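You operate a simulated robot arm through the tools that you are given. There is no shell and no other tool.

The job below is to be done with a simulated robot arm. You get a single attempt, and the scene is never put back.

Task
Set the entry rail to the Small block and clamp it.
Fine: take the block from the spur, lay it across the belt at W23, and put it back after; leave the other block where it is.

The check looks at the end state, three seconds after you hand in, the way a careful person would. Anything else that was tipped, shoved, dropped, spilled or broken makes it a failure.

Robot
A 6-joint arm with a two-finger gripper, fixed in place. Base frame: the origin is at the foot of the arm, x ahead of it, y to its left, z up. Units: m, degrees, N and s.
Its first joint turns from -166.0 to 166.0 degrees. Payload 2.45 kg.
The tool frame sits at the grasp point between the pads (the TCP): z along the fingers, y along the line on which they close. The tips reach 0.02 m beyond it. The gripper opens to 0.14 m. The gripper's body begins 0.168 m behind the TCP.
Orientation is told as [roll, pitch, yaw] about the base's x, y, z axes, in that order, counted from this pose: with the fingers straight down and closing along the base's y, the tool's x points along the base's -x, its y along +y and its z along -z.

Tools
- The arm moves only by the tool jog_arm. Its argument "targets" is a list of rows, each a list of 7 numbers: the turn, a rotation vector about the base's x, y, z in rad, then the shift along the base's x, y, z in m, then the finger opening in m, from 0 to 0.14. In form: [[ax, ay, az, dx, dy, dz, fingers], ...]. A call has 1 to 20 rows; each row shifts and turns the commanded pose from where the row before left it. Each row takes 0.2 s and may step no farther than 0.05 m and 8.6 degrees from the row before; otherwise, or with a gripper value out of range, the whole call is refused. Where a pose cannot be reached the arm comes as near as it can. A force on the tool above 90 N (or 10 N above the force at the start of the call, whichever is more), or a blocked arm, ends the call early, and 0.2 s more pass. Each finger travels about 0.045 m/s and halts on what it meets, pressing with about 30 N; the grip force reading is that of the motor and also rises with nothing between the fingers. The clock runs only during rows and for 0.2 s after the last one: add rows that do not move to give the fingers time. The reply holds the time, the measured pose of the TCP, the force on the tool along the base axes, the opening and the grip force, in the units named above and with some noise, with the torque about the TCP (base axes, N m) and any sound that the robot's microphone picked up.
- Cameras (640 x 400 px; columns grow to the right, rows downward): "scene" is fixed at [0.0472, 0.6497, 1.6958]; the picture's right is [-0.80, -0.60, 0.00], its down [-0.59, 0.78, -0.20] and it looks along [0.12, -0.16, -0.98] (base axes); focal length 214 px, centre (320, 200). "wrist" rides on the gripper at [0.078, 0.011, -0.209] in the tool frame; the picture's right is [-0.14, 0.99, 0.00], its down [-0.92, -0.13, -0.37] and it looks along [-0.36, -0.05, 0.93] (tool axes); focal length 280 px, centre (320, 200). There is no depth. A picture from a camera that has moved, and an enlarged one, comes with that camera's place and axes in the base frame and with its lens.
- grab_frame(camera): a new picture of that camera. The clock stands still meanwhile.
- close_up(camera, box): a new picture of the part [left, top, right, bottom] of that camera's present view, enlarged. The clock stands still meanwhile.
- finish_job(): hands the job in; it is judged then, once.

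Places have to be worked out from the pictures, the camera data and where the tool is seen. Open the gripper and draw the arm clear of the work before you hand the job in, unless the task says otherwise.

The tools are called after "Request:" by a JSON object that holds its "api" and its "payload". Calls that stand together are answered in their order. jog_arm: Moves the arm, as the interface text tells. Its arguments: {"type":"object","properties":{"targets":{"type":"array","items":{"type":"array","items":{"type":"number"}}}},"required":["targets"]} The other tools are called the same way: grab_frame (camera) takes a picture; close_up (camera, box) takes an enlarged picture of a part of a camera's view; finish_job () hands the job in.

At the start:

```text
clock: 0.0
tcp_pos: [0.2235, 0.4303, 1.3358]
tool_rot: [0.1, 0.0, 0.0]
wrist_force: [-0.1, 0.6, 0.4]
torque: [0.01, -0.01, 0.03]
grip_width: 0.1399
grasp_force: 0.1
```

scene: 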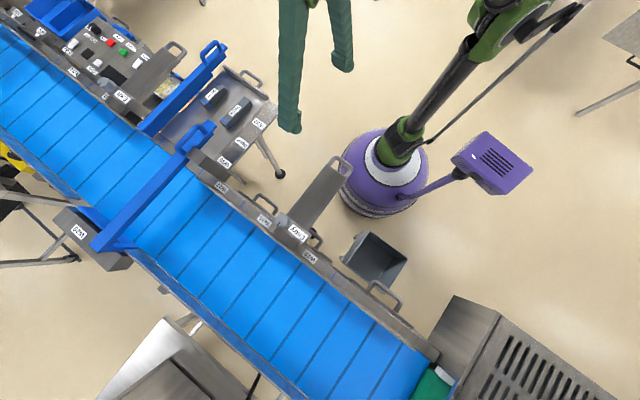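
wrist: 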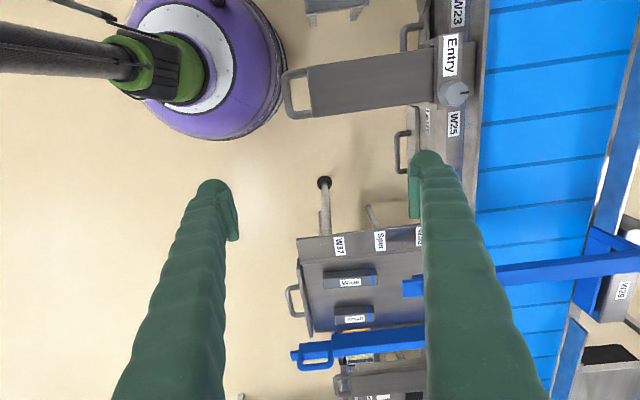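

I'll look at the scene more closely before moving: the belt, the entry rail, the spur with two blocks.

Request:
{"api": "close_up", "payload": {"camera": "scene", "box": [140, 50, 300, 150]}}

Request:
{"api": "close_up", "payload": {"camera": "scene", "box": [180, 140, 380, 265]}}

Request:
{"api": "close_up", "payload": {"camera": "scene", "box": [0, 0, 200, 125]}}

Request:
{"api": "close_up", "payload": {"camera": "wrist", "box": [270, 20, 510, 170]}}

Request:
{"api": "close_up", "payload": {"camera": "wrist", "box": [270, 200, 510, 350]}}

Request:
{"api": "close_up", "payload": {"camera": "scene", "box": [50, 120, 250, 245]}}

```text
4.00 times, centred on (220, 100) of scene
camera zoom: at [0.0472, 0.6497, 1.6958], right [-0.8, -0.6, 0.0], down [-0.59, 0.78, -0.2], along [0.12, -0.16, -0.98], focal length 858 px, centre (720, 600)
```

zoom: 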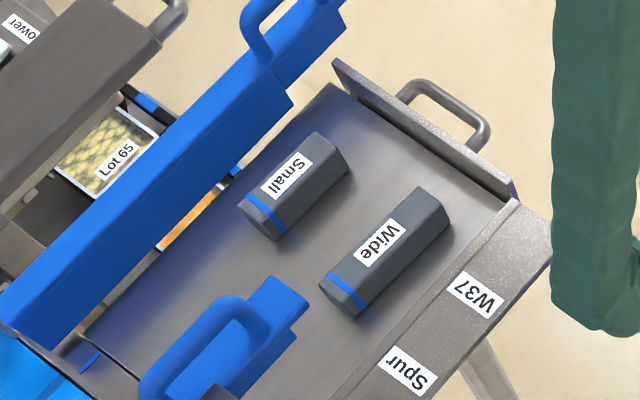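

```text
3.20 times, centred on (280, 202) of scene
camera zoom: at [0.0472, 0.6497, 1.6958], right [-0.8, -0.6, 0.0], down [-0.59, 0.78, -0.2], along [0.12, -0.16, -0.98], focal length 686 px, centre (448, 192)
```

zoom: 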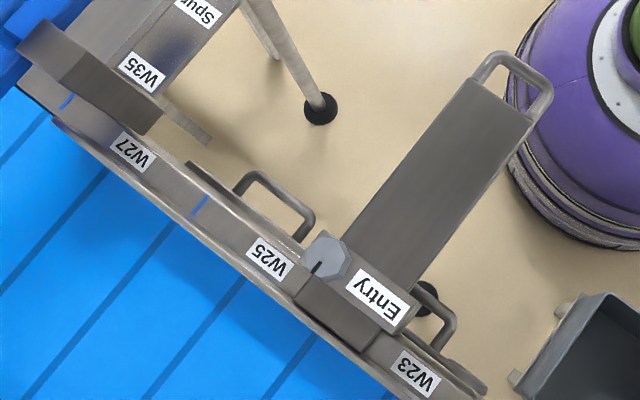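

```text
3.20 times, centred on (100, 62) of scene
camera zoom: at [0.0472, 0.6497, 1.6958], right [-0.8, -0.6, 0.0], down [-0.59, 0.78, -0.2], along [0.12, -0.16, -0.98], focal length 686 px, centre (1024, 640)
```

zoom: 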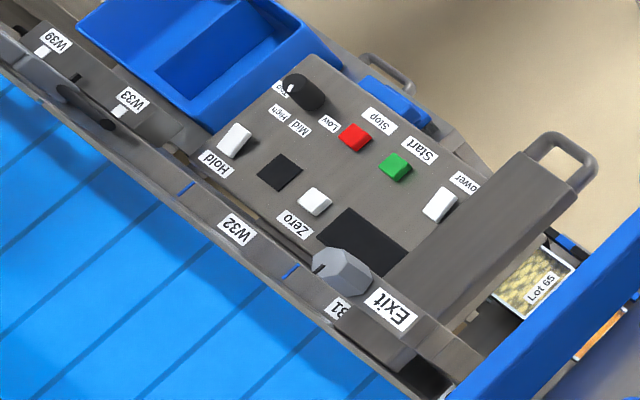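

```text
2.67 times, centred on (390, 95) of wrist
camera zoom: at [0.1463, 0.4411, 1.5441], right [0.14, 0.99, 0.0], down [0.92, -0.13, 0.37], along [0.36, -0.05, -0.93], focal length 748 px, centre (133, 480)
```

zoom: 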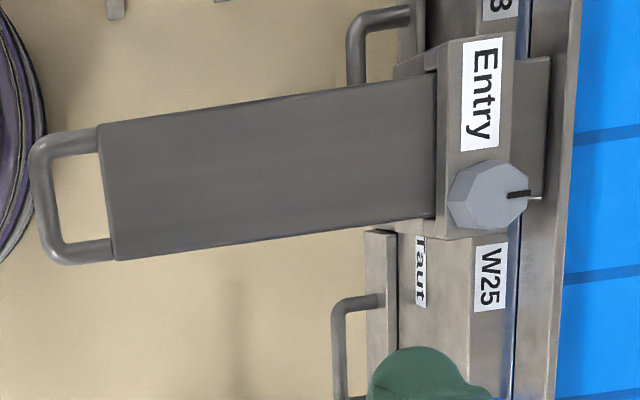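

```text
2.67 times, centred on (390, 275) of wrist
camera zoom: at [0.1463, 0.4411, 1.5441], right [0.14, 0.99, 0.0], down [0.92, -0.13, 0.37], along [0.36, -0.05, -0.93], focal length 748 px, centre (133, 0)
```

zoom: 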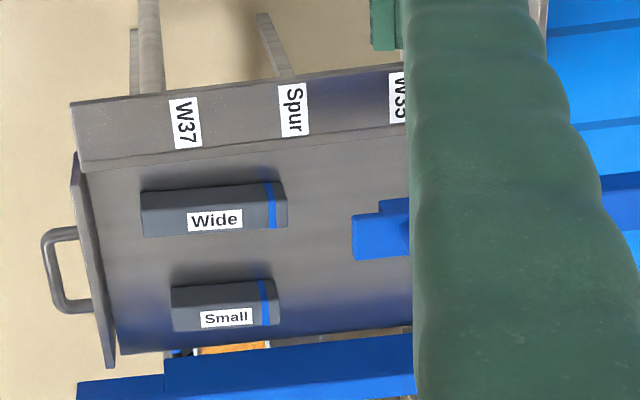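

```text
3.20 times, centred on (150, 182) of scene
camera zoom: at [0.0472, 0.6497, 1.6958], right [-0.8, -0.6, 0.0], down [-0.59, 0.78, -0.2], along [0.12, -0.16, -0.98], focal length 686 px, centre (864, 256)
```

zoom: 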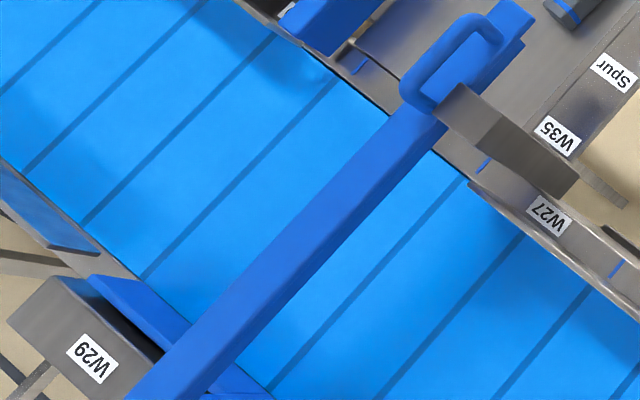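

The blocks sit on the spur near (0.70, 0.45, ~0.98). The Entry rail, with a hex knob on its clamp, is near (0.12, 0.66), and the belt runs along x with its near edge at y≈0.72. I'll move the wrist camera high over the entry/W23 area for a better look.

Request:
{"api": "jog_arm", "payload": {"targets": [[0, 0, 0, -0.035, 0.03, 0, 0.14], [0, 0, 0, -0.035, 0.03, 0, 0.14], [0, 0, 0, -0.035, 0.03, 0, 0.14], [0, 0, 0, -0.035, 0.03, 0, 0.14], [0, 0, 0, -0.035, 0.03, 0, 0.14], [0, 0, 0, -0.035, 0.03, 0, 0.14], [0, 0, 0, -0.035, 0.03, 0, 0.14], [0, 0, 0, 0, 0, 0, 0.14]]}}

Request:
{"api": "grab_frame", "payload": {"camera": "wrist"}}

Request:
{"api": "grab_frame", "payload": {"camera": "scene"}}

```text
clock: 1.8
tcp_pos: [-0.0224, 0.6413, 1.3389]
tool_rot: [0.1, -0.1, 0.0]
wrist_force: [0.3, 0.4, -0.6]
torque: [0.05, 0.04, -0.01]
grip_width: 0.1398
grasp_force: 0.0
```

```text
taken
camera wrist: at [-0.1003, 0.6517, 1.5467], right [0.14, 0.99, 0.0], down [0.92, -0.13, 0.37], along [0.36, -0.05, -0.93], focal length 280 px, centre (320, 200)
```

wrist: 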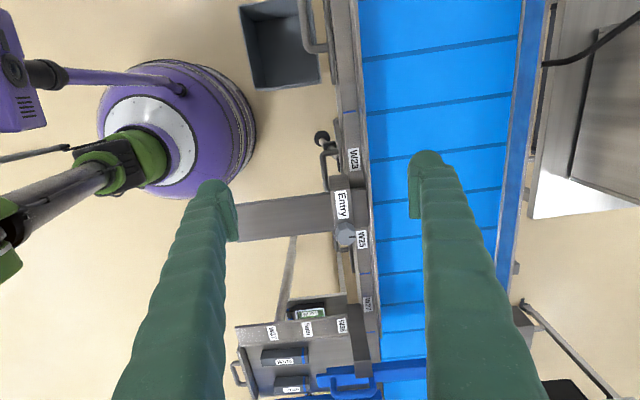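

```text
taken
```

scene: 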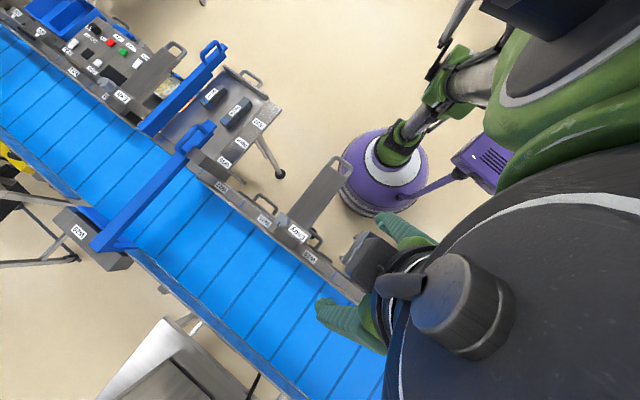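

Request:
{"api": "close_up", "payload": {"camera": "wrist", "box": [310, 120, 422, 190]}}

Request:
{"api": "close_up", "payload": {"camera": "wrist", "box": [310, 190, 422, 260]}}

Request:
{"api": "close_up", "payload": {"camera": "wrist", "box": [420, 90, 580, 190]}}

Request:
{"api": "close_up", "payload": {"camera": "wrist", "box": [230, 290, 390, 390]}}

```text
5.71 times, centred on (366, 155) of wrist
camera zoom: at [-0.1003, 0.6517, 1.5467], right [0.14, 0.99, 0.0], down [0.92, -0.13, 0.37], along [0.36, -0.05, -0.93], focal length 1602 px, centre (57, 457)
```

zoom: 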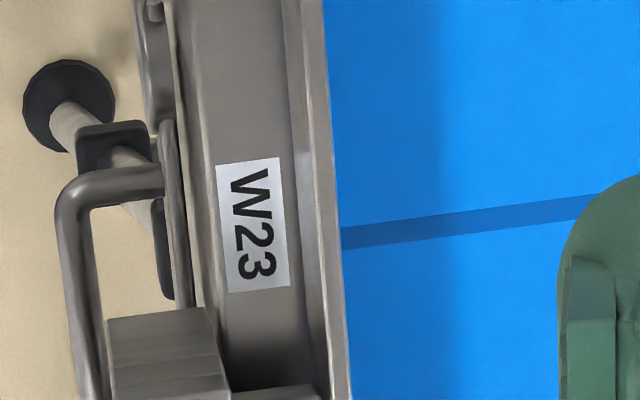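

```text
5.71 times, centred on (366, 225) of wrist
camera zoom: at [-0.1003, 0.6517, 1.5467], right [0.14, 0.99, 0.0], down [0.92, -0.13, 0.37], along [0.36, -0.05, -0.93], focal length 1602 px, centre (57, 57)
```

zoom: 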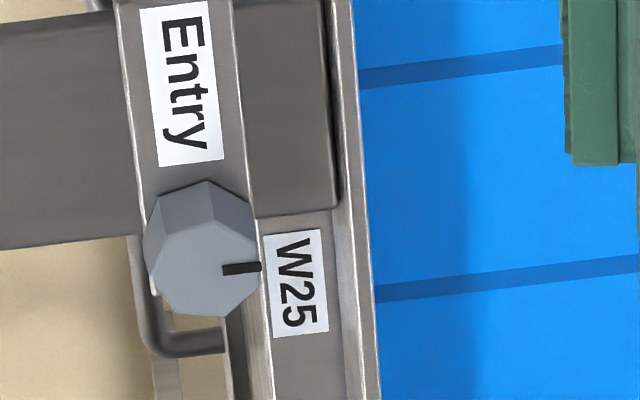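

```text
4.00 times, centred on (500, 140) of wrist
camera zoom: at [-0.1003, 0.6517, 1.5467], right [0.14, 0.99, 0.0], down [0.92, -0.13, 0.37], along [0.36, -0.05, -0.93], focal length 1122 px, centre (-400, 440)
```

zoom: 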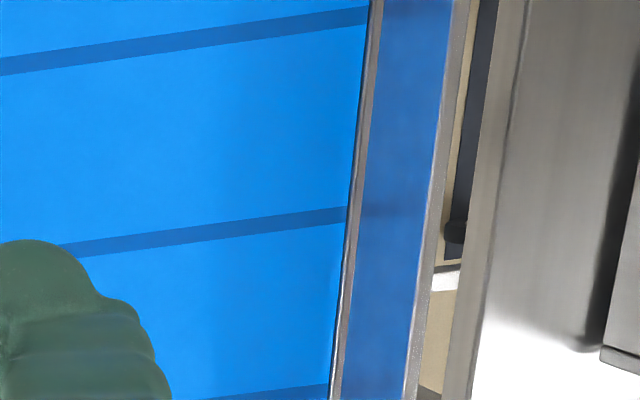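

```text
4.00 times, centred on (310, 340) of wrist
camera zoom: at [-0.1003, 0.6517, 1.5467], right [0.14, 0.99, 0.0], down [0.92, -0.13, 0.37], along [0.36, -0.05, -0.93], focal length 1122 px, centre (360, -360)
```

zoom: 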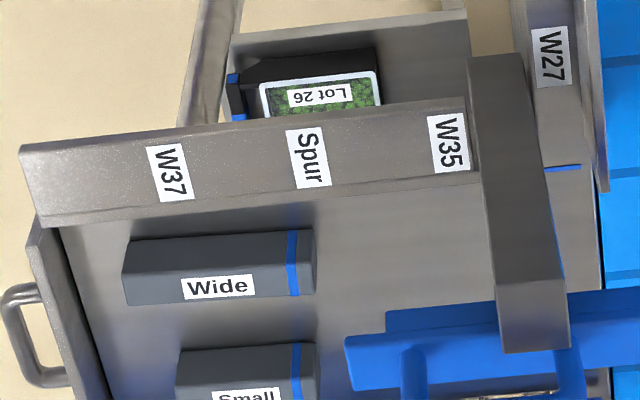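

The knob's pointer line currently points toward the belt (+y), and the rail end sits just at the belt's near edge. I'll drop the camera nearer the clamp to read the labels and measure heights.

Request:
{"api": "jog_arm", "payload": {"targets": [[0, 0, 0, 0.03, 0, -0.025, 0.14], [0, 0, 0, 0.03, 0, -0.025, 0.14], [0, 0, 0, 0.03, 0, -0.025, 0.14], [0, 0, 0, 0.03, 0, -0.025, 0.14], [0, 0, 0, 0.03, 0, -0.025, 0.14], [0, 0, 0, 0, 0, 0, 0.14]]}}

Request:
{"api": "grab_frame", "payload": {"camera": "wrist"}}

Request:
{"api": "grab_frame", "payload": {"camera": "scene"}}

Request:
{"api": "close_up", "payload": {"camera": "wrist", "box": [230, 90, 422, 210]}}

Request:
{"api": "close_up", "payload": {"camera": "wrist", "box": [230, 210, 422, 330]}}

```text
clock: 3.2
tcp_pos: [0.1299, 0.6362, 1.2102]
tool_rot: [0.2, -0.1, 0.0]
wrist_force: [-0.1, -0.2, -0.5]
torque: [-0.02, -0.03, 0.02]
grip_width: 0.14
grasp_force: 0.0
```

```text
taken
camera wrist: at [0.0517, 0.6487, 1.4186], right [0.14, 0.99, 0.0], down [0.92, -0.13, 0.37], along [0.36, -0.05, -0.93], focal length 280 px, centre (320, 200)
```

wrist: 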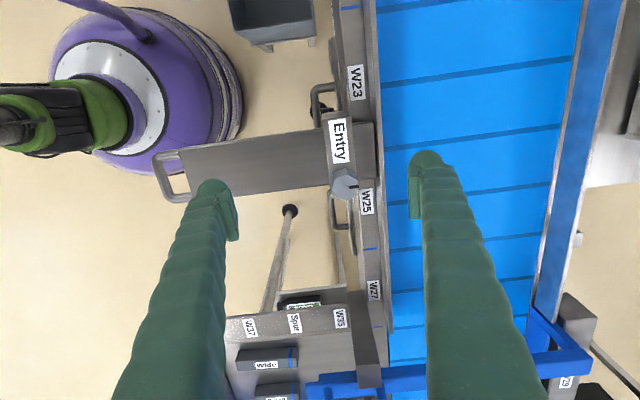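

```text
taken
```

scene: 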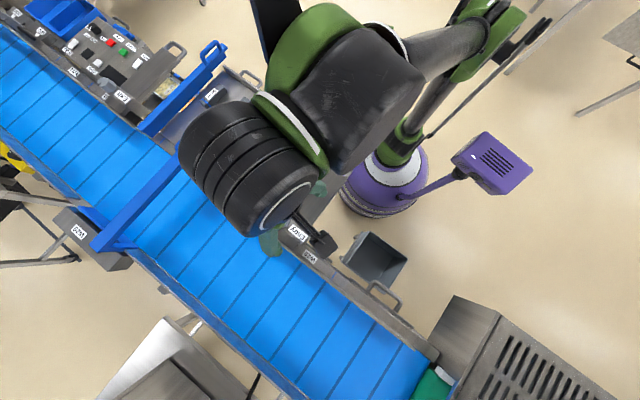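

```text
3.33 times, centred on (326, 150) of wrist
camera zoom: at [0.0517, 0.6487, 1.4186], right [0.14, 0.99, 0.0], down [0.92, -0.13, 0.37], along [0.36, -0.05, -0.93], focal length 935 px, centre (300, 367)
```

zoom: 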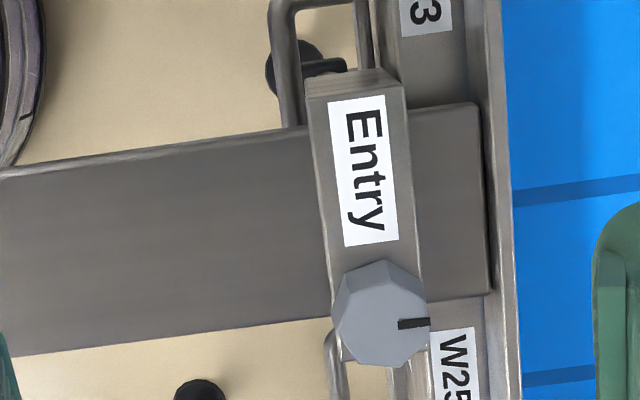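

```text
3.33 times, centred on (326, 270) of wrist
camera zoom: at [0.0517, 0.6487, 1.4186], right [0.14, 0.99, 0.0], down [0.92, -0.13, 0.37], along [0.36, -0.05, -0.93], focal length 935 px, centre (300, -33)
```

zoom: 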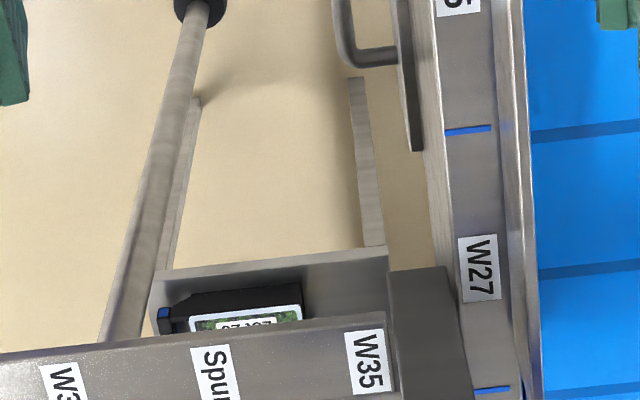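

I see the bridge clamp with its knob at the +x end. Some text, "Taut", was visible from the +x side, so I'll yaw −90° to view the clamp from the belt side.

Request:
{"api": "jog_arm", "payload": {"targets": [[0, 0, -0.149, 0.006, 0.008, 0, 0.14], [0, 0, -0.149, 0.006, 0.008, 0, 0.14], [0, 0, -0.149, 0.006, 0.008, 0, 0.14], [0, 0, -0.149, 0.006, 0.008, 0, 0.14], [0, 0, -0.149, 0.006, 0.008, 0, 0.14], [0, 0, -0.149, 0.006, 0.008, 0, 0.14], [0, 0, -0.149, 0.006, 0.008, 0, 0.14], [0, 0, -0.149, 0.006, 0.008, 0, 0.14], [0, 0, -0.149, 0.006, 0.008, 0, 0.14], [0, 0, -0.149, 0.006, 0.008, 0, 0.14], [0, 0, -0.081, 0.006, 0.008, 0, 0.14], [0, 0, 0, 0, 0, 0, 0.14]]}}

Request:
{"api": "grab_frame", "payload": {"camera": "wrist"}}

Request:
{"api": "close_up", "payload": {"camera": "wrist", "box": [220, 100, 412, 220]}}

```text
clock: 5.8
tcp_pos: [0.1946, 0.7269, 1.2114]
tool_rot: [0.0, 0.0, -90.1]
wrist_force: [-0.1, 0.4, 0.0]
torque: [-0.02, -0.02, 0.0]
grip_width: 0.1396
grasp_force: 0.1
```

```text
taken
camera wrist: at [0.2058, 0.8064, 1.4189], right [0.99, -0.14, 0.0], down [-0.13, -0.92, 0.37], along [-0.05, -0.36, -0.93], focal length 280 px, centre (320, 200)
```

wrist: 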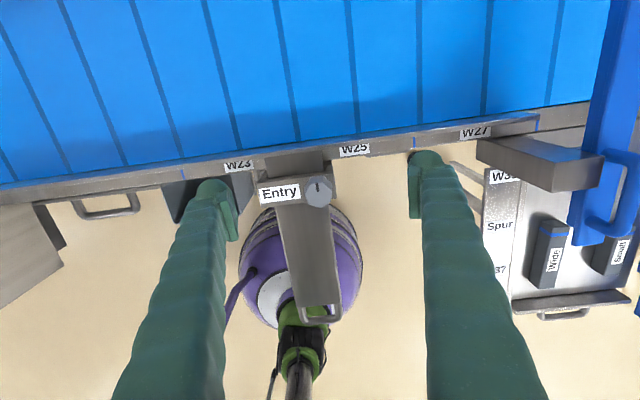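

```text
3.33 times, centred on (316, 160) of wrist
camera zoom: at [0.2058, 0.8064, 1.4189], right [0.99, -0.14, 0.0], down [-0.13, -0.92, 0.37], along [-0.05, -0.36, -0.93], focal length 935 px, centre (333, 333)
```

zoom: 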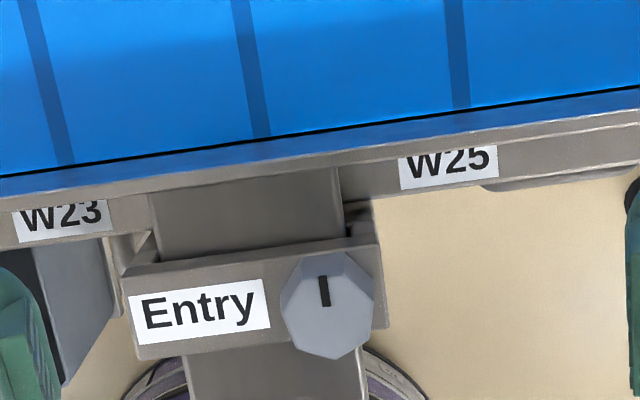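

The rail's end seems tucked just behind the fence lip, and the "Taut" text must be on a face toward −y. I'll swing round to view from the base side, at a lower angle.

Request:
{"api": "jog_arm", "payload": {"targets": [[0, 0, 0.149, 0, -0.01, 0.005, 0.14], [0, 0, 0.149, 0, -0.01, 0.005, 0.14], [0, 0, 0.149, 0, -0.01, 0.005, 0.14], [0, 0, 0.149, 0, -0.01, 0.005, 0.14], [0, 0, 0.149, 0, -0.01, 0.005, 0.14], [0, 0, 0.149, 0, -0.01, 0.005, 0.14], [0, 0, 0.149, 0, -0.01, 0.005, 0.14], [0, 0, 0.149, 0, -0.01, 0.005, 0.14], [0, 0, 0.149, 0, -0.01, 0.005, 0.14], [0, 0, 0.149, 0, -0.01, 0.005, 0.14], [0, 0, 0.149, 0, -0.01, 0, 0.14], [0, 0, 0.149, 0, -0.01, 0, 0.14], [0, 0, 0.149, 0, -0.01, 0, 0.14], [0, 0, 0.149, 0, -0.01, 0, 0.14], [0, 0, 0.149, 0, -0.01, 0, 0.14], [0, 0, 0.149, 0, -0.01, 0, 0.14], [0, 0, 0.149, 0, -0.01, 0, 0.14], [0, 0, 0.149, 0, -0.01, 0, 0.14], [0, 0, 0.149, 0, -0.01, 0, 0.14], [0, 0, 0.149, 0, -0.01, 0, 0.14]]}}

Request:
{"api": "grab_frame", "payload": {"camera": "wrist"}}

```text
clock: 10.0
tcp_pos: [0.1943, 0.5277, 1.2617]
tool_rot: [0.2, 0.0, 80.9]
wrist_force: [0.1, 0.2, -0.1]
torque: [-0.02, 0.0, -0.01]
grip_width: 0.14
grasp_force: 0.0
```

```text
taken
camera wrist: at [0.1726, 0.4533, 1.4695], right [-0.96, 0.29, 0.0], down [0.27, 0.89, 0.37], along [0.11, 0.35, -0.93], focal length 280 px, centre (320, 200)
```

wrist: 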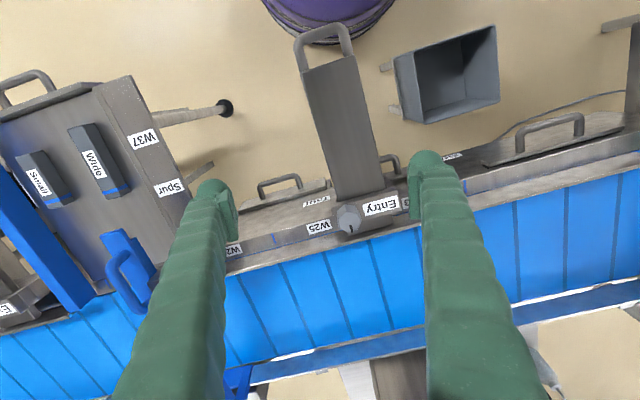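

Now I'll tilt the camera to look more horizontally at the clamp's outer face.

Request:
{"api": "jog_arm", "payload": {"targets": [[0.149, 0, 0, 0.005, -0.014, -0.02, 0.14], [0.149, 0, 0, 0.005, -0.014, -0.02, 0.14], [0.149, 0, 0, 0.005, -0.014, -0.02, 0.14], [0.149, 0, 0, 0.005, -0.014, -0.02, 0.14], [0.149, 0, 0, 0.005, -0.014, -0.02, 0.14], [0, 0, 0, 0.0, 0, 0, 0.14]]}}

Request:
{"api": "grab_frame", "payload": {"camera": "wrist"}}

Request:
{"api": "close_up", "payload": {"camera": "wrist", "box": [220, 120, 412, 240]}}

```text
clock: 11.4
tcp_pos: [0.2198, 0.4563, 1.1593]
tool_rot: [8.4, -42.2, 77.5]
wrist_force: [-0.7, -0.1, -1.4]
torque: [-0.03, 0.02, 0.0]
grip_width: 0.1401
grasp_force: 0.1
```

```text
taken
camera wrist: at [0.1972, 0.2606, 1.2608], right [-0.96, 0.21, 0.2], down [0.27, 0.4, 0.87], along [0.11, 0.89, -0.44], focal length 280 px, centre (320, 200)
```

wrist: 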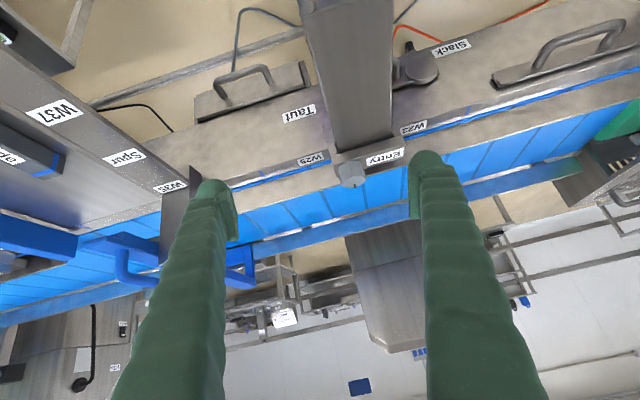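

```text
3.33 times, centred on (316, 180) of wrist
camera zoom: at [0.1972, 0.2606, 1.2608], right [-0.96, 0.21, 0.2], down [0.27, 0.4, 0.87], along [0.11, 0.89, -0.44], focal length 935 px, centre (333, 267)
```

zoom: 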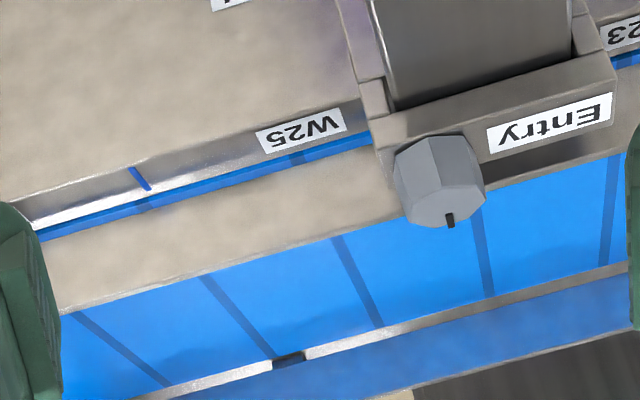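

This view is upside-down but informative. The slider carries a long guide bar parallel to the belt, and the Taut/Slack lever on the frame is a separate belt tensioner. Next I'll untilt and go look at the blocks on the spur from above.

Request:
{"api": "jog_arm", "payload": {"targets": [[-0.149, 0, 0, 0.02, 0, 0.024, 0.14], [-0.149, 0, 0, 0.02, 0, 0.024, 0.14], [-0.149, 0, 0, 0.02, 0, 0.02, 0.14], [-0.149, 0, 0, 0.02, 0, 0.02, 0.14], [-0.149, 0, 0, 0.02, 0, 0.02, 0.14], [0, 0, 0.08, 0.046, -0.009, 0, 0.14], [0, 0, 0.079, 0.046, -0.009, 0, 0.14], [0, 0, 0, 0.046, -0.009, 0, 0.14], [0, 0, 0, 0.046, -0.009, 0, 0.14], [0, 0, 0, 0.046, -0.009, 0, 0.14], [0, 0, 0, 0.046, -0.009, 0, 0.14], [0, 0, 0, 0.046, -0.009, 0, 0.14], [0, 0, 0, 0.046, -0.009, 0, 0.14], [0, 0, 0, 0, 0, 0, 0.14]]}}

Request:
{"api": "grab_frame", "payload": {"camera": "wrist"}}

Request:
{"api": "close_up", "payload": {"camera": "wrist", "box": [200, 100, 440, 250]}}

Request:
{"api": "close_up", "payload": {"camera": "scene", "box": [200, 170, 440, 320]}}

```text
clock: 14.4
tcp_pos: [0.6869, 0.3865, 1.2686]
tool_rot: [0.1, 0.1, 89.9]
wrist_force: [-0.3, 0.9, 0.3]
torque: [0.02, -0.05, 0.0]
grip_width: 0.14
grasp_force: 0.0
```

```text
taken
camera wrist: at [0.6772, 0.3087, 1.4765], right [-0.99, 0.14, 0.0], down [0.13, 0.92, 0.37], along [0.05, 0.36, -0.93], focal length 280 px, centre (320, 200)
```

wrist: 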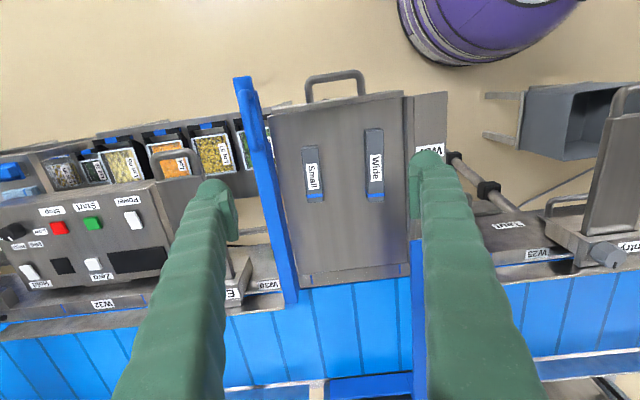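

```text
2.67 times, centred on (320, 175) of wrist
camera zoom: at [0.6772, 0.3087, 1.4765], right [-0.99, 0.14, 0.0], down [0.13, 0.92, 0.37], along [0.05, 0.36, -0.93], focal length 748 px, centre (320, 267)
```

zoom: 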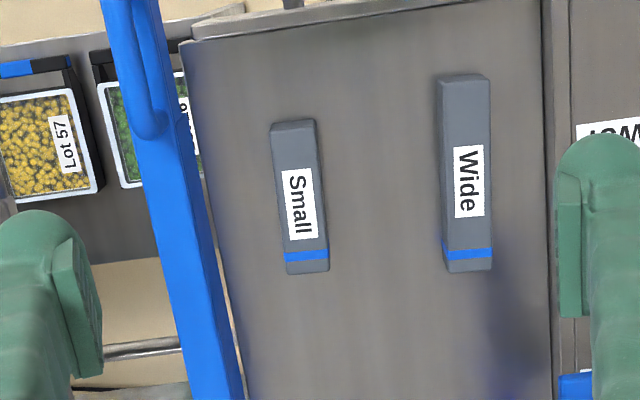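

```text
2.67 times, centred on (320, 245) of scene
camera zoom: at [0.0472, 0.6497, 1.6958], right [-0.8, -0.6, 0.0], down [-0.59, 0.78, -0.2], along [0.12, -0.16, -0.98], focal length 572 px, centre (320, 80)
```

zoom: 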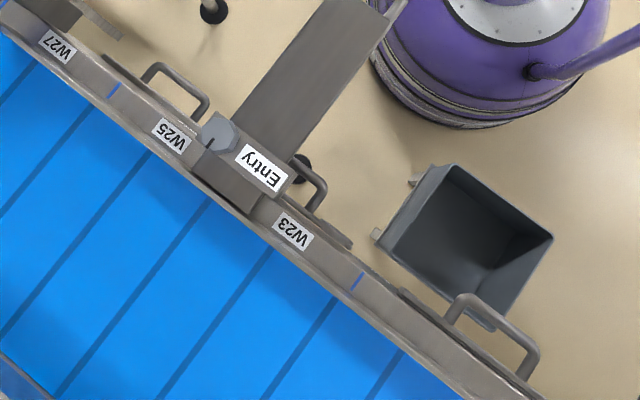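

The Small block's label centre triangulates to about (0.711, 0.453, 0.979). It is ~0.10 long along y and ~0.03 wide in x, and the Wide block is at x≈0.595. I'll align above it with closing along x, narrow the fingers and descend partway.

Request:
{"api": "jog_arm", "payload": {"targets": [[0, 0, 0, 0.012, 0.026, -0.02, 0.1], [0, 0, 0, 0.012, 0.026, -0.03, 0.07], [0, 0, 0, 0, 0, -0.03, 0.06], [0, 0, 0, 0, 0, -0.03, 0.06], [0, 0, 0, 0, 0, -0.03, 0.06], [0, 0, 0, 0, 0, -0.03, 0.06], [0, 0, 0, 0, 0, -0.03, 0.06], [0, 0, 0, 0, 0, 0, 0.06]]}}

Request:
{"api": "grab_frame", "payload": {"camera": "wrist"}}

Request:
{"api": "close_up", "payload": {"camera": "scene", "box": [150, 30, 310, 130]}}

```text
clock: 16.2
tcp_pos: [0.7124, 0.436, 1.0697]
tool_rot: [0.1, 0.0, 89.9]
wrist_force: [0.4, 0.0, 0.3]
torque: [-0.01, -0.03, -0.01]
grip_width: 0.0603
grasp_force: 0.0
```

```text
taken
camera wrist: at [0.7036, 0.3596, 1.277], right [-0.99, 0.14, 0.0], down [0.13, 0.92, 0.37], along [0.05, 0.36, -0.93], focal length 280 px, centre (320, 200)
```

wrist: 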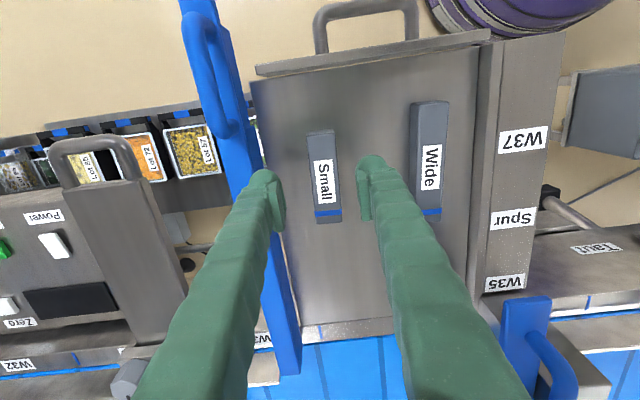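

```text
4.00 times, centred on (230, 80) of scene
camera zoom: at [0.0472, 0.6497, 1.6958], right [-0.8, -0.6, 0.0], down [-0.59, 0.78, -0.2], along [0.12, -0.16, -0.98], focal length 858 px, centre (680, 680)
```

zoom: 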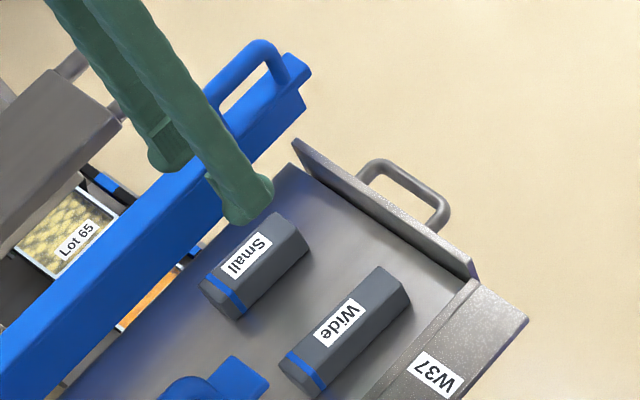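

The fingers straddle the block in x. I'll take a close-up to measure the block's ends and height before the final descent.

Request:
{"api": "close_up", "payload": {"camera": "wrist", "box": [256, 110, 416, 240]}}

```text
3.08 times, centred on (336, 175) of wrist
camera zoom: at [0.7036, 0.3596, 1.277], right [-0.99, 0.14, 0.0], down [0.13, 0.92, 0.37], along [0.05, 0.36, -0.93], focal length 863 px, centre (271, 277)
```

zoom: 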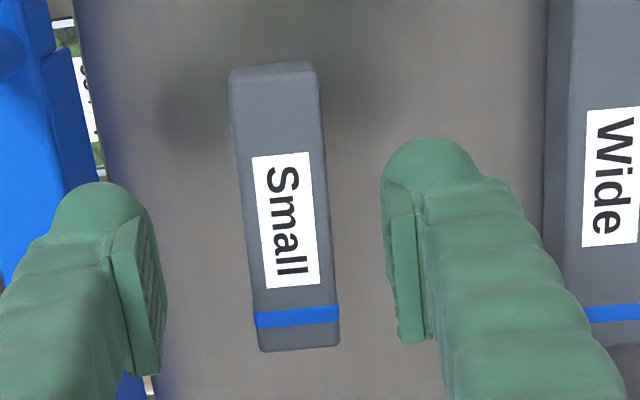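

The block spans y≈0.402–0.502 with its top at z≈0.98 and x≈0.711. I'll descend slowly to TCP z≈0.975 and check the force.

Request:
{"api": "jog_arm", "payload": {"targets": [[0, 0, 0, 0, 0.002, -0.03, 0.06], [0, 0, 0, 0, 0.002, -0.03, 0.06], [0, 0, 0, 0, 0, -0.02, 0.06], [0, 0, 0, 0, 0, -0.01, 0.06], [0, 0, 0, 0, 0, -0.005, 0.06], [0, 0, 0, 0, 0, 0, 0.06]]}}

Request:
{"api": "grab_frame", "payload": {"camera": "wrist"}}

Request:
{"api": "close_up", "payload": {"camera": "scene", "box": [180, 60, 276, 120]}}

```text
clock: 17.6
tcp_pos: [0.7118, 0.4396, 0.9753]
tool_rot: [0.2, 0.0, 90.0]
wrist_force: [-0.3, 0.7, 0.1]
torque: [-0.02, 0.0, 0.03]
grip_width: 0.0601
grasp_force: 0.1
```

```text
taken
camera wrist: at [0.7026, 0.3628, 1.1821], right [-0.99, 0.14, 0.0], down [0.13, 0.92, 0.37], along [0.05, 0.36, -0.93], focal length 280 px, centre (320, 200)
```

wrist: 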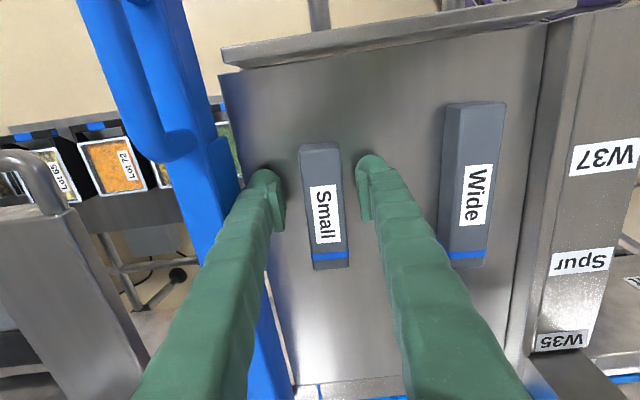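

```text
6.67 times, centred on (228, 90) of scene
camera zoom: at [0.0472, 0.6497, 1.6958], right [-0.8, -0.6, 0.0], down [-0.59, 0.78, -0.2], along [0.12, -0.16, -0.98], focal length 1430 px, centre (933, 933)
```

zoom: 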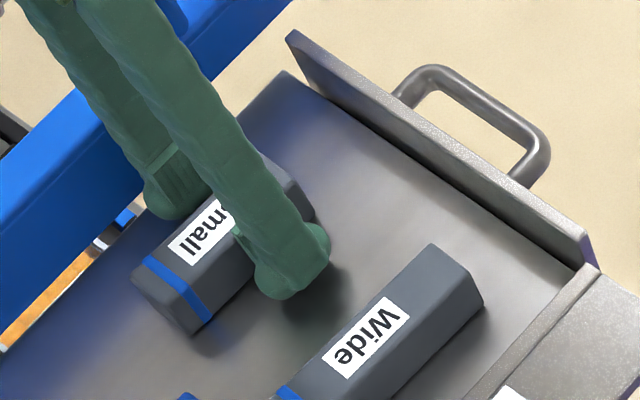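

The fingertips straddle the block with no contact force, so I'll close on it here. This pick pose (0.7118, 0.4396, 0.9753) is where the block goes back.

Request:
{"api": "jog_arm", "payload": {"targets": [[0, 0, 0, 0, 0, 0, 0.045], [0, 0, 0, 0, 0, 0, 0.035], [0, 0, 0, 0, 0, 0, 0.025], [0, 0, 0, 0, 0, 0, 0.015], [0, 0, 0, 0, 0, 0, 0.01], [0, 0, 0, 0, 0, 0, 0.01]]}}

Request:
{"api": "grab_frame", "payload": {"camera": "wrist"}}

```text
clock: 19.0
tcp_pos: [0.7127, 0.4406, 0.9737]
tool_rot: [0.2, 0.0, 89.9]
wrist_force: [-0.5, -0.2, -0.3]
torque: [-0.01, 0.0, 0.02]
grip_width: 0.0308
grasp_force: 30.0
```

```text
taken
camera wrist: at [0.7026, 0.3629, 1.1822], right [-0.99, 0.14, 0.0], down [0.13, 0.92, 0.37], along [0.05, 0.36, -0.93], focal length 280 px, centre (320, 200)
```

wrist: 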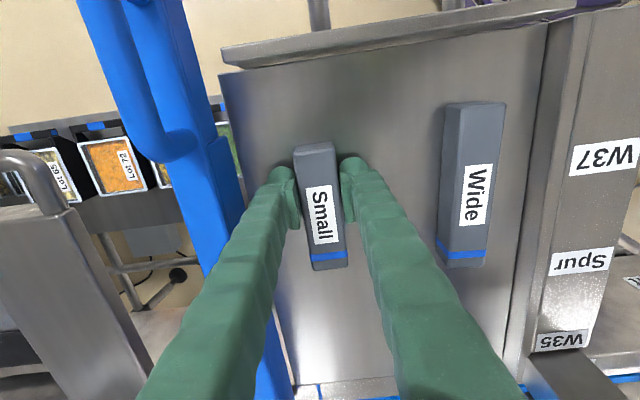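

The block is gripped (0.0308 m wide, 30 N). I'll lift straight up first.

Request:
{"api": "jog_arm", "payload": {"targets": [[0, 0, 0, 0, 0, 0.02, 0.01], [0, 0, 0, 0, 0, 0.04, 0.01], [0, 0, 0, 0, 0, 0.04, 0.01], [0, 0, 0, 0, 0, 0.04, 0.01], [0, 0, 0, 0, 0, 0.04, 0.01], [0, 0, 0, 0, 0, 0.04, 0.01], [0, 0, 0, 0, 0, 0, 0.01]]}}

Request:
{"api": "grab_frame", "payload": {"camera": "wrist"}}

Request:
{"api": "grab_frame", "payload": {"camera": "scene"}}

```text
clock: 20.6
tcp_pos: [0.7112, 0.4413, 1.1946]
tool_rot: [0.0, 0.0, 89.9]
wrist_force: [0.5, 0.6, -1.1]
torque: [-0.04, -0.02, -0.02]
grip_width: 0.031
grasp_force: 30.0
```

```text
taken
camera wrist: at [0.7024, 0.3641, 1.4028], right [-0.99, 0.14, 0.0], down [0.13, 0.92, 0.37], along [0.05, 0.36, -0.93], focal length 280 px, centre (320, 200)
```

wrist: 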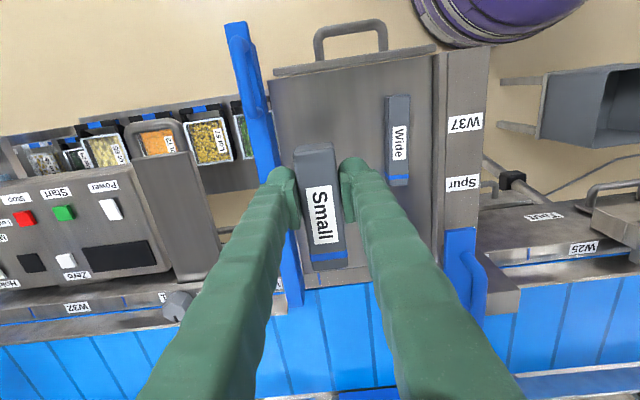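

```text
taken
```

scene: 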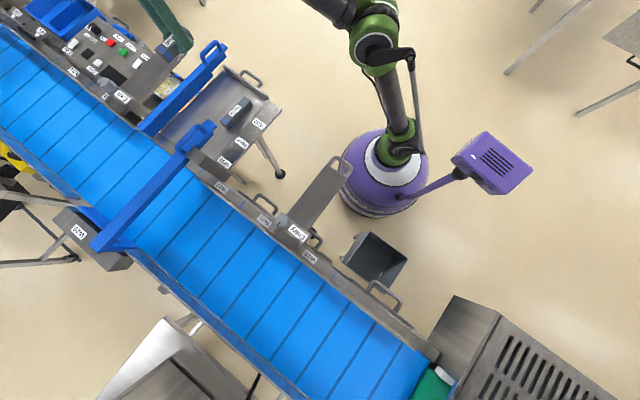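

The block is held level and the Wide block is undisturbed. I'll carry it at z≈1.2 toward W23 over the belt.

Request:
{"api": "jog_arm", "payload": {"targets": [[0, 0, 0, -0.02, 0.014, 0, 0.01], [0, 0, 0, -0.039, 0.026, 0, 0.01], [0, 0, 0, -0.039, 0.026, 0, 0.01], [0, 0, 0, -0.039, 0.026, 0, 0.01], [0, 0, 0, -0.039, 0.026, 0, 0.01], [0, 0, 0, -0.039, 0.026, 0, 0.01], [0, 0, 0, -0.039, 0.026, 0, 0.01], [0, 0, 0, -0.039, 0.026, 0, 0.01], [0, 0, 0, -0.039, 0.026, 0, 0.01], [0, 0, 0, -0.039, 0.026, 0, 0.01], [0, 0, 0, -0.039, 0.026, 0, 0.01], [0, 0, 0, -0.039, 0.026, 0, 0.01], [0, 0, 0, -0.039, 0.026, 0, 0.01], [0, 0, 0, -0.039, 0.026, 0, 0.01], [0, 0, 0, -0.039, 0.026, 0, 0.01], [0, 0, 0, -0.039, 0.026, 0, 0.01], [0, 0, 0, -0.039, 0.026, 0, 0.01], [0, 0, 0, -0.02, 0.013, 0, 0.01], [0, 0, 0, 0, 0, 0, 0.01]]}}

Request:
{"api": "grab_frame", "payload": {"camera": "wrist"}}

Request:
{"api": "grab_frame", "payload": {"camera": "scene"}}

```text
clock: 24.6
tcp_pos: [0.0487, 0.8786, 1.187]
tool_rot: [0.1, 0.0, 89.9]
wrist_force: [-0.6, -0.8, -1.5]
torque: [-0.01, 0.0, -0.02]
grip_width: 0.0306
grasp_force: 30.3
out of reach, approached as far as the arm can: row 17
```

```text
taken
camera wrist: at [0.0389, 0.8014, 1.3944], right [-0.99, 0.14, 0.0], down [0.13, 0.92, 0.37], along [0.05, 0.36, -0.93], focal length 280 px, centre (320, 200)
```

wrist: 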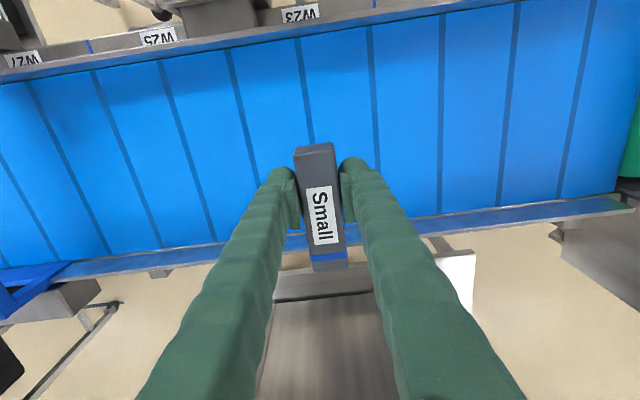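

```text
taken
```

scene: 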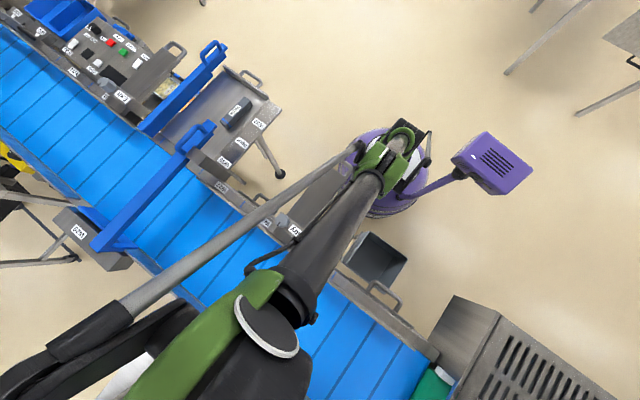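

Reach is limited at this height. From triangulation the far fence's inner edge is y≈1.033 and the guide bar's inner face is y≈0.733. I'll go down where reach grows, then extend toward the far fence.

Request:
{"api": "jog_arm", "payload": {"targets": [[0, 0, 0, 0, 0, -0.04, 0.01], [0, 0, 0, 0, 0, -0.04, 0.01], [0, 0, 0, 0, 0, -0.04, 0.01], [0, 0, 0, 0, 0.01, -0.035, 0.01], [0, 0, 0, 0, 0, 0, 0.01]]}}

Request:
{"api": "grab_frame", "payload": {"camera": "wrist"}}

```text
clock: 25.8
tcp_pos: [0.0474, 0.889, 1.032]
tool_rot: [0.0, 0.0, 89.9]
wrist_force: [-0.1, 0.1, -1.7]
torque: [-0.02, 0.0, 0.0]
grip_width: 0.0308
grasp_force: 30.6
```

```text
taken
camera wrist: at [0.0381, 0.8117, 1.2402], right [-0.99, 0.14, 0.0], down [0.13, 0.92, 0.37], along [0.05, 0.36, -0.93], focal length 280 px, centre (320, 200)
```

wrist: 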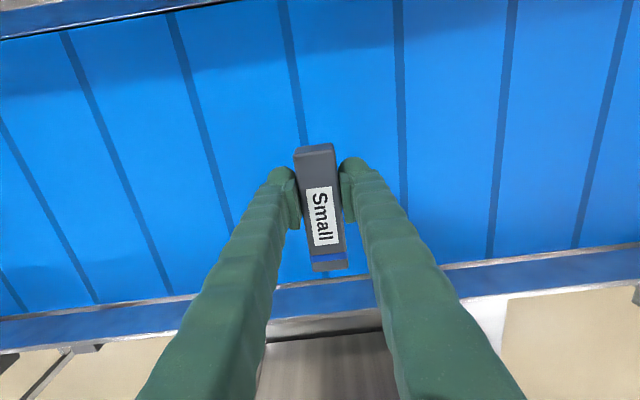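

The far fence edge re-triangulates to y≈1.034, z≈0.95. I'll extend outward and see how far the arm gets.

Request:
{"api": "jog_arm", "payload": {"targets": [[0, 0, 0, 0, 0.03, 0, 0.01], [0, 0, 0, 0, 0.03, -0.01, 0.01], [0, 0, 0, 0, 0.012, -0.01, 0.01], [0, 0, 0, 0, 0, 0, 0.01]]}}

Request:
{"api": "grab_frame", "payload": {"camera": "wrist"}}

Request:
{"api": "close_up", "payload": {"camera": "wrist", "box": [256, 150, 384, 270]}}

```text
clock: 26.8
tcp_pos: [0.0475, 0.9592, 1.0117]
tool_rot: [0.1, 0.1, 89.9]
wrist_force: [0.1, 0.5, -1.6]
torque: [-0.03, -0.03, 0.0]
grip_width: 0.0308
grasp_force: 29.5
```

```text
taken
camera wrist: at [0.0366, 0.8831, 1.2205], right [-0.99, 0.14, 0.0], down [0.13, 0.92, 0.37], along [0.05, 0.36, -0.93], focal length 280 px, centre (320, 200)
```

wrist: 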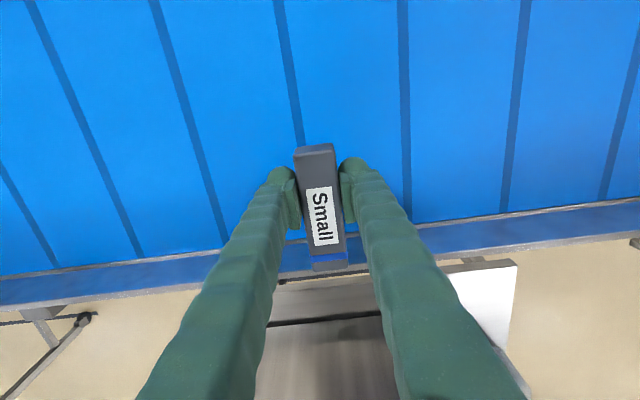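

```text
3.33 times, centred on (320, 210) of wrist
camera zoom: at [0.0366, 0.8831, 1.2205], right [-0.99, 0.14, 0.0], down [0.13, 0.92, 0.37], along [0.05, 0.36, -0.93], focal length 935 px, centre (320, 167)
```

zoom: 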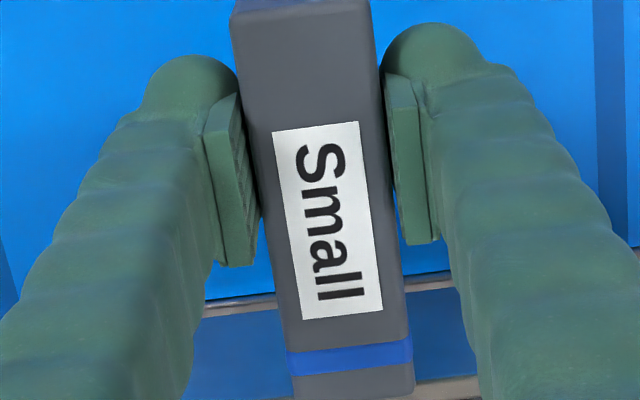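

The block end is near y≈1.02, close to the fence. I'll back off 1 cm and step down gently, watching the force for belt contact.

Request:
{"api": "jog_arm", "payload": {"targets": [[0, 0, 0, 0, -0.01, -0.01, 0.01], [0, 0, 0, 0, 0, -0.01, 0.01], [0, 0, 0, 0, 0, -0.01, 0.01], [0, 0, 0, 0, 0, 0, 0.01]]}}

Request:
{"api": "grab_frame", "payload": {"camera": "wrist"}}

```text
clock: 27.8
tcp_pos: [0.0469, 0.9504, 0.9809]
tool_rot: [0.2, 0.1, 89.9]
wrist_force: [0.7, -0.7, -1.3]
torque: [-0.01, 0.02, 0.0]
grip_width: 0.0309
grasp_force: 29.5
```

```text
taken
camera wrist: at [0.0377, 0.8731, 1.1896], right [-0.99, 0.14, 0.0], down [0.13, 0.92, 0.37], along [0.05, 0.36, -0.93], focal length 280 px, centre (320, 200)
```

wrist: 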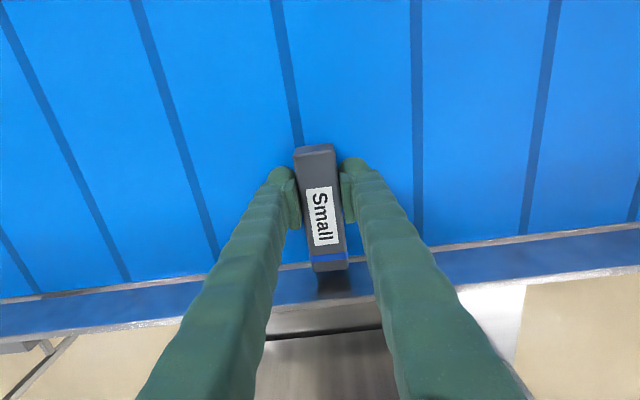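

The blue strip beyond the belt appears to be a vertical wall reflecting the block, so the block end will butt against it. I'll continue down in small steps to feel the belt.

Request:
{"api": "jog_arm", "payload": {"targets": [[0, 0, 0, 0, 0, -0.004, 0.01], [0, 0, 0, 0, 0, 0, 0.01]]}}

Request:
{"api": "jog_arm", "payload": {"targets": [[0, 0, 0, 0, 0, -0.004, 0.01], [0, 0, 0, 0, 0, 0, 0.01]]}}

```text
clock: 28.4
tcp_pos: [0.0468, 0.9497, 0.9785]
tool_rot: [0.0, 0.1, 89.8]
wrist_force: [0.3, 0.1, -1.3]
torque: [-0.05, 0.0, 0.01]
grip_width: 0.031
grasp_force: 30.1
```

```text
clock: 29.0
tcp_pos: [0.047, 0.9514, 0.9745]
tool_rot: [0.2, 0.1, 89.9]
wrist_force: [0.3, -0.6, -2.0]
torque: [-0.01, 0.0, 0.0]
grip_width: 0.0309
grasp_force: 29.6
```

Still only the block's weight on the sensor; continuing down.

Request:
{"api": "jog_arm", "payload": {"targets": [[0, 0, 0, 0, 0, -0.004, 0.01], [0, 0, 0, 0, 0, 0, 0.01]]}}

Request:
{"api": "jog_arm", "payload": {"targets": [[0, 0, 0, 0, 0, -0.004, 0.01], [0, 0, 0, 0, 0, 0, 0.01]]}}

Request:
{"api": "grab_frame", "payload": {"camera": "wrist"}}

```text
clock: 29.6
tcp_pos: [0.047, 0.9497, 0.971]
tool_rot: [0.1, 0.0, 89.9]
wrist_force: [-2.4, 3.0, 25.3]
torque: [0.08, 0.03, 0.0]
grip_width: 0.0309
grasp_force: 30.1
```

```text
clock: 30.4
tcp_pos: [0.0464, 0.9492, 0.9709]
tool_rot: [0.1, -0.2, 89.8]
wrist_force: [-0.4, 5.7, 33.7]
torque: [0.01, -0.17, 0.01]
grip_width: 0.0311
grasp_force: 30.4
stopped in row 2: the force on the tool passed its limit at 92 N (the readings are from after the stop); the commanded pose is now the measured one
```

```text
taken
camera wrist: at [0.0371, 0.8715, 1.1772], right [-0.99, 0.14, 0.0], down [0.13, 0.92, 0.37], along [0.05, 0.37, -0.93], focal length 280 px, centre (320, 200)
```

wrist: 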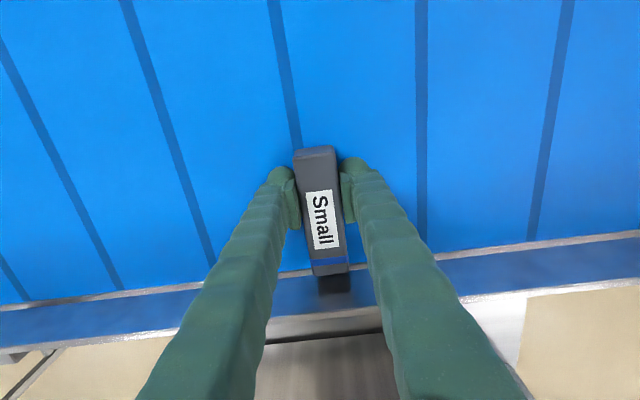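

Belt contact found at TCP z≈0.971. I'll relieve the pressure by 2 mm and slide toward the far wall in small steps until I feel it.

Request:
{"api": "jog_arm", "payload": {"targets": [[0, 0, 0, 0, 0, 0.002, 0.01], [0, 0, 0, 0, 0.004, 0, 0.01], [0, 0, 0, 0, 0, 0, 0.01]]}}

Request:
{"api": "close_up", "payload": {"camera": "wrist", "box": [280, 220, 376, 310]}}

```text
clock: 31.2
tcp_pos: [0.047, 0.9522, 0.9689]
tool_rot: [0.1, 0.0, 89.9]
wrist_force: [0.9, -10.2, 19.4]
torque: [-0.27, -0.1, -0.05]
grip_width: 0.0309
grasp_force: 29.6
```

```text
4.44 times, centred on (328, 265) of wrist
camera zoom: at [0.0371, 0.8756, 1.1776], right [-0.99, 0.14, 0.0], down [0.13, 0.92, 0.37], along [0.05, 0.37, -0.93], focal length 1246 px, centre (284, -89)
```

zoom: 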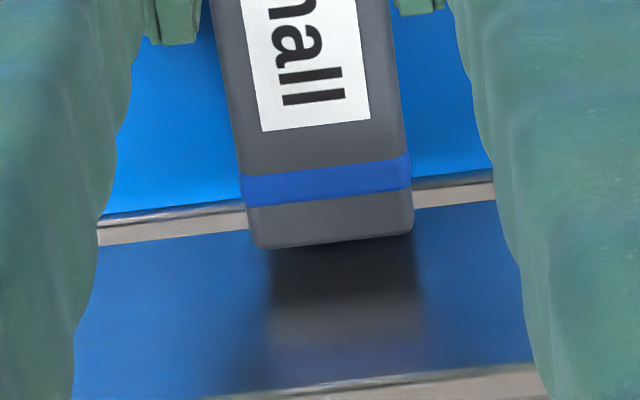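

There is still friction load, so I'll lift another 1.5 mm and continue sliding in +y.

Request:
{"api": "jog_arm", "payload": {"targets": [[0, 0, 0, 0, 0, 0.002, 0.01], [0, 0, 0, 0, 0.003, 0, 0.01], [0, 0, 0, 0, 0, 0, 0.01]]}}

Request:
{"api": "jog_arm", "payload": {"targets": [[0, 0, 0, 0, 0.003, 0, 0.01], [0, 0, 0, 0, 0.0, 0, 0.01]]}}

```text
clock: 32.0
tcp_pos: [0.0474, 0.957, 0.9706]
tool_rot: [0.1, -0.1, 89.9]
wrist_force: [0.5, -0.4, -1.5]
torque: [-0.01, 0.02, 0.02]
grip_width: 0.0307
grasp_force: 29.4
```

```text
clock: 32.6
tcp_pos: [0.0471, 0.9591, 0.9714]
tool_rot: [0.0, 0.0, 89.9]
wrist_force: [0.6, -14.8, -6.4]
torque: [-0.28, 0.0, 0.03]
grip_width: 0.0308
grasp_force: 30.1
```

There's y-contact at TCP y≈0.959 (−15 N), presumably the wall. I'll look at it.

Request:
{"api": "close_up", "payload": {"camera": "wrist", "box": [280, 220, 376, 310]}}

Request:
{"api": "grab_frame", "payload": {"camera": "wrist"}}

```text
4.44 times, centred on (328, 265) of wrist
camera zoom: at [0.037, 0.8826, 1.1791], right [-0.99, 0.14, 0.0], down [0.13, 0.92, 0.37], along [0.05, 0.37, -0.93], focal length 1246 px, centre (284, -89)
```

zoom: 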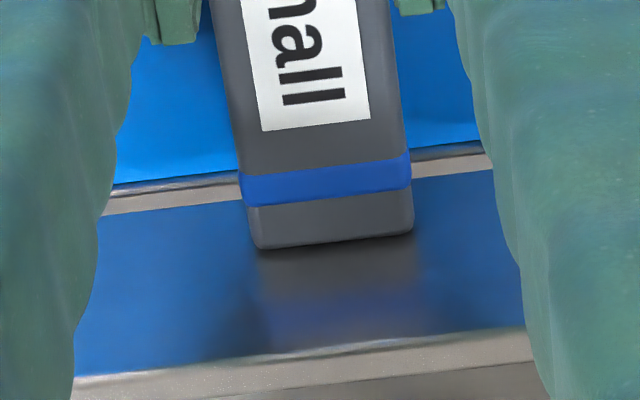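

```text
taken
camera wrist: at [0.037, 0.8826, 1.1791], right [-0.99, 0.14, 0.0], down [0.13, 0.92, 0.37], along [0.05, 0.37, -0.93], focal length 280 px, centre (320, 200)
```

wrist: 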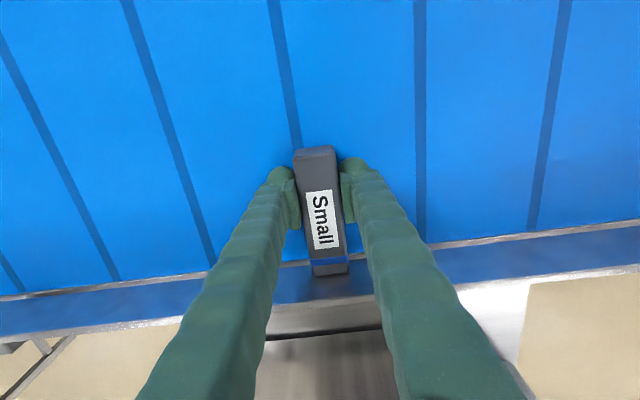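

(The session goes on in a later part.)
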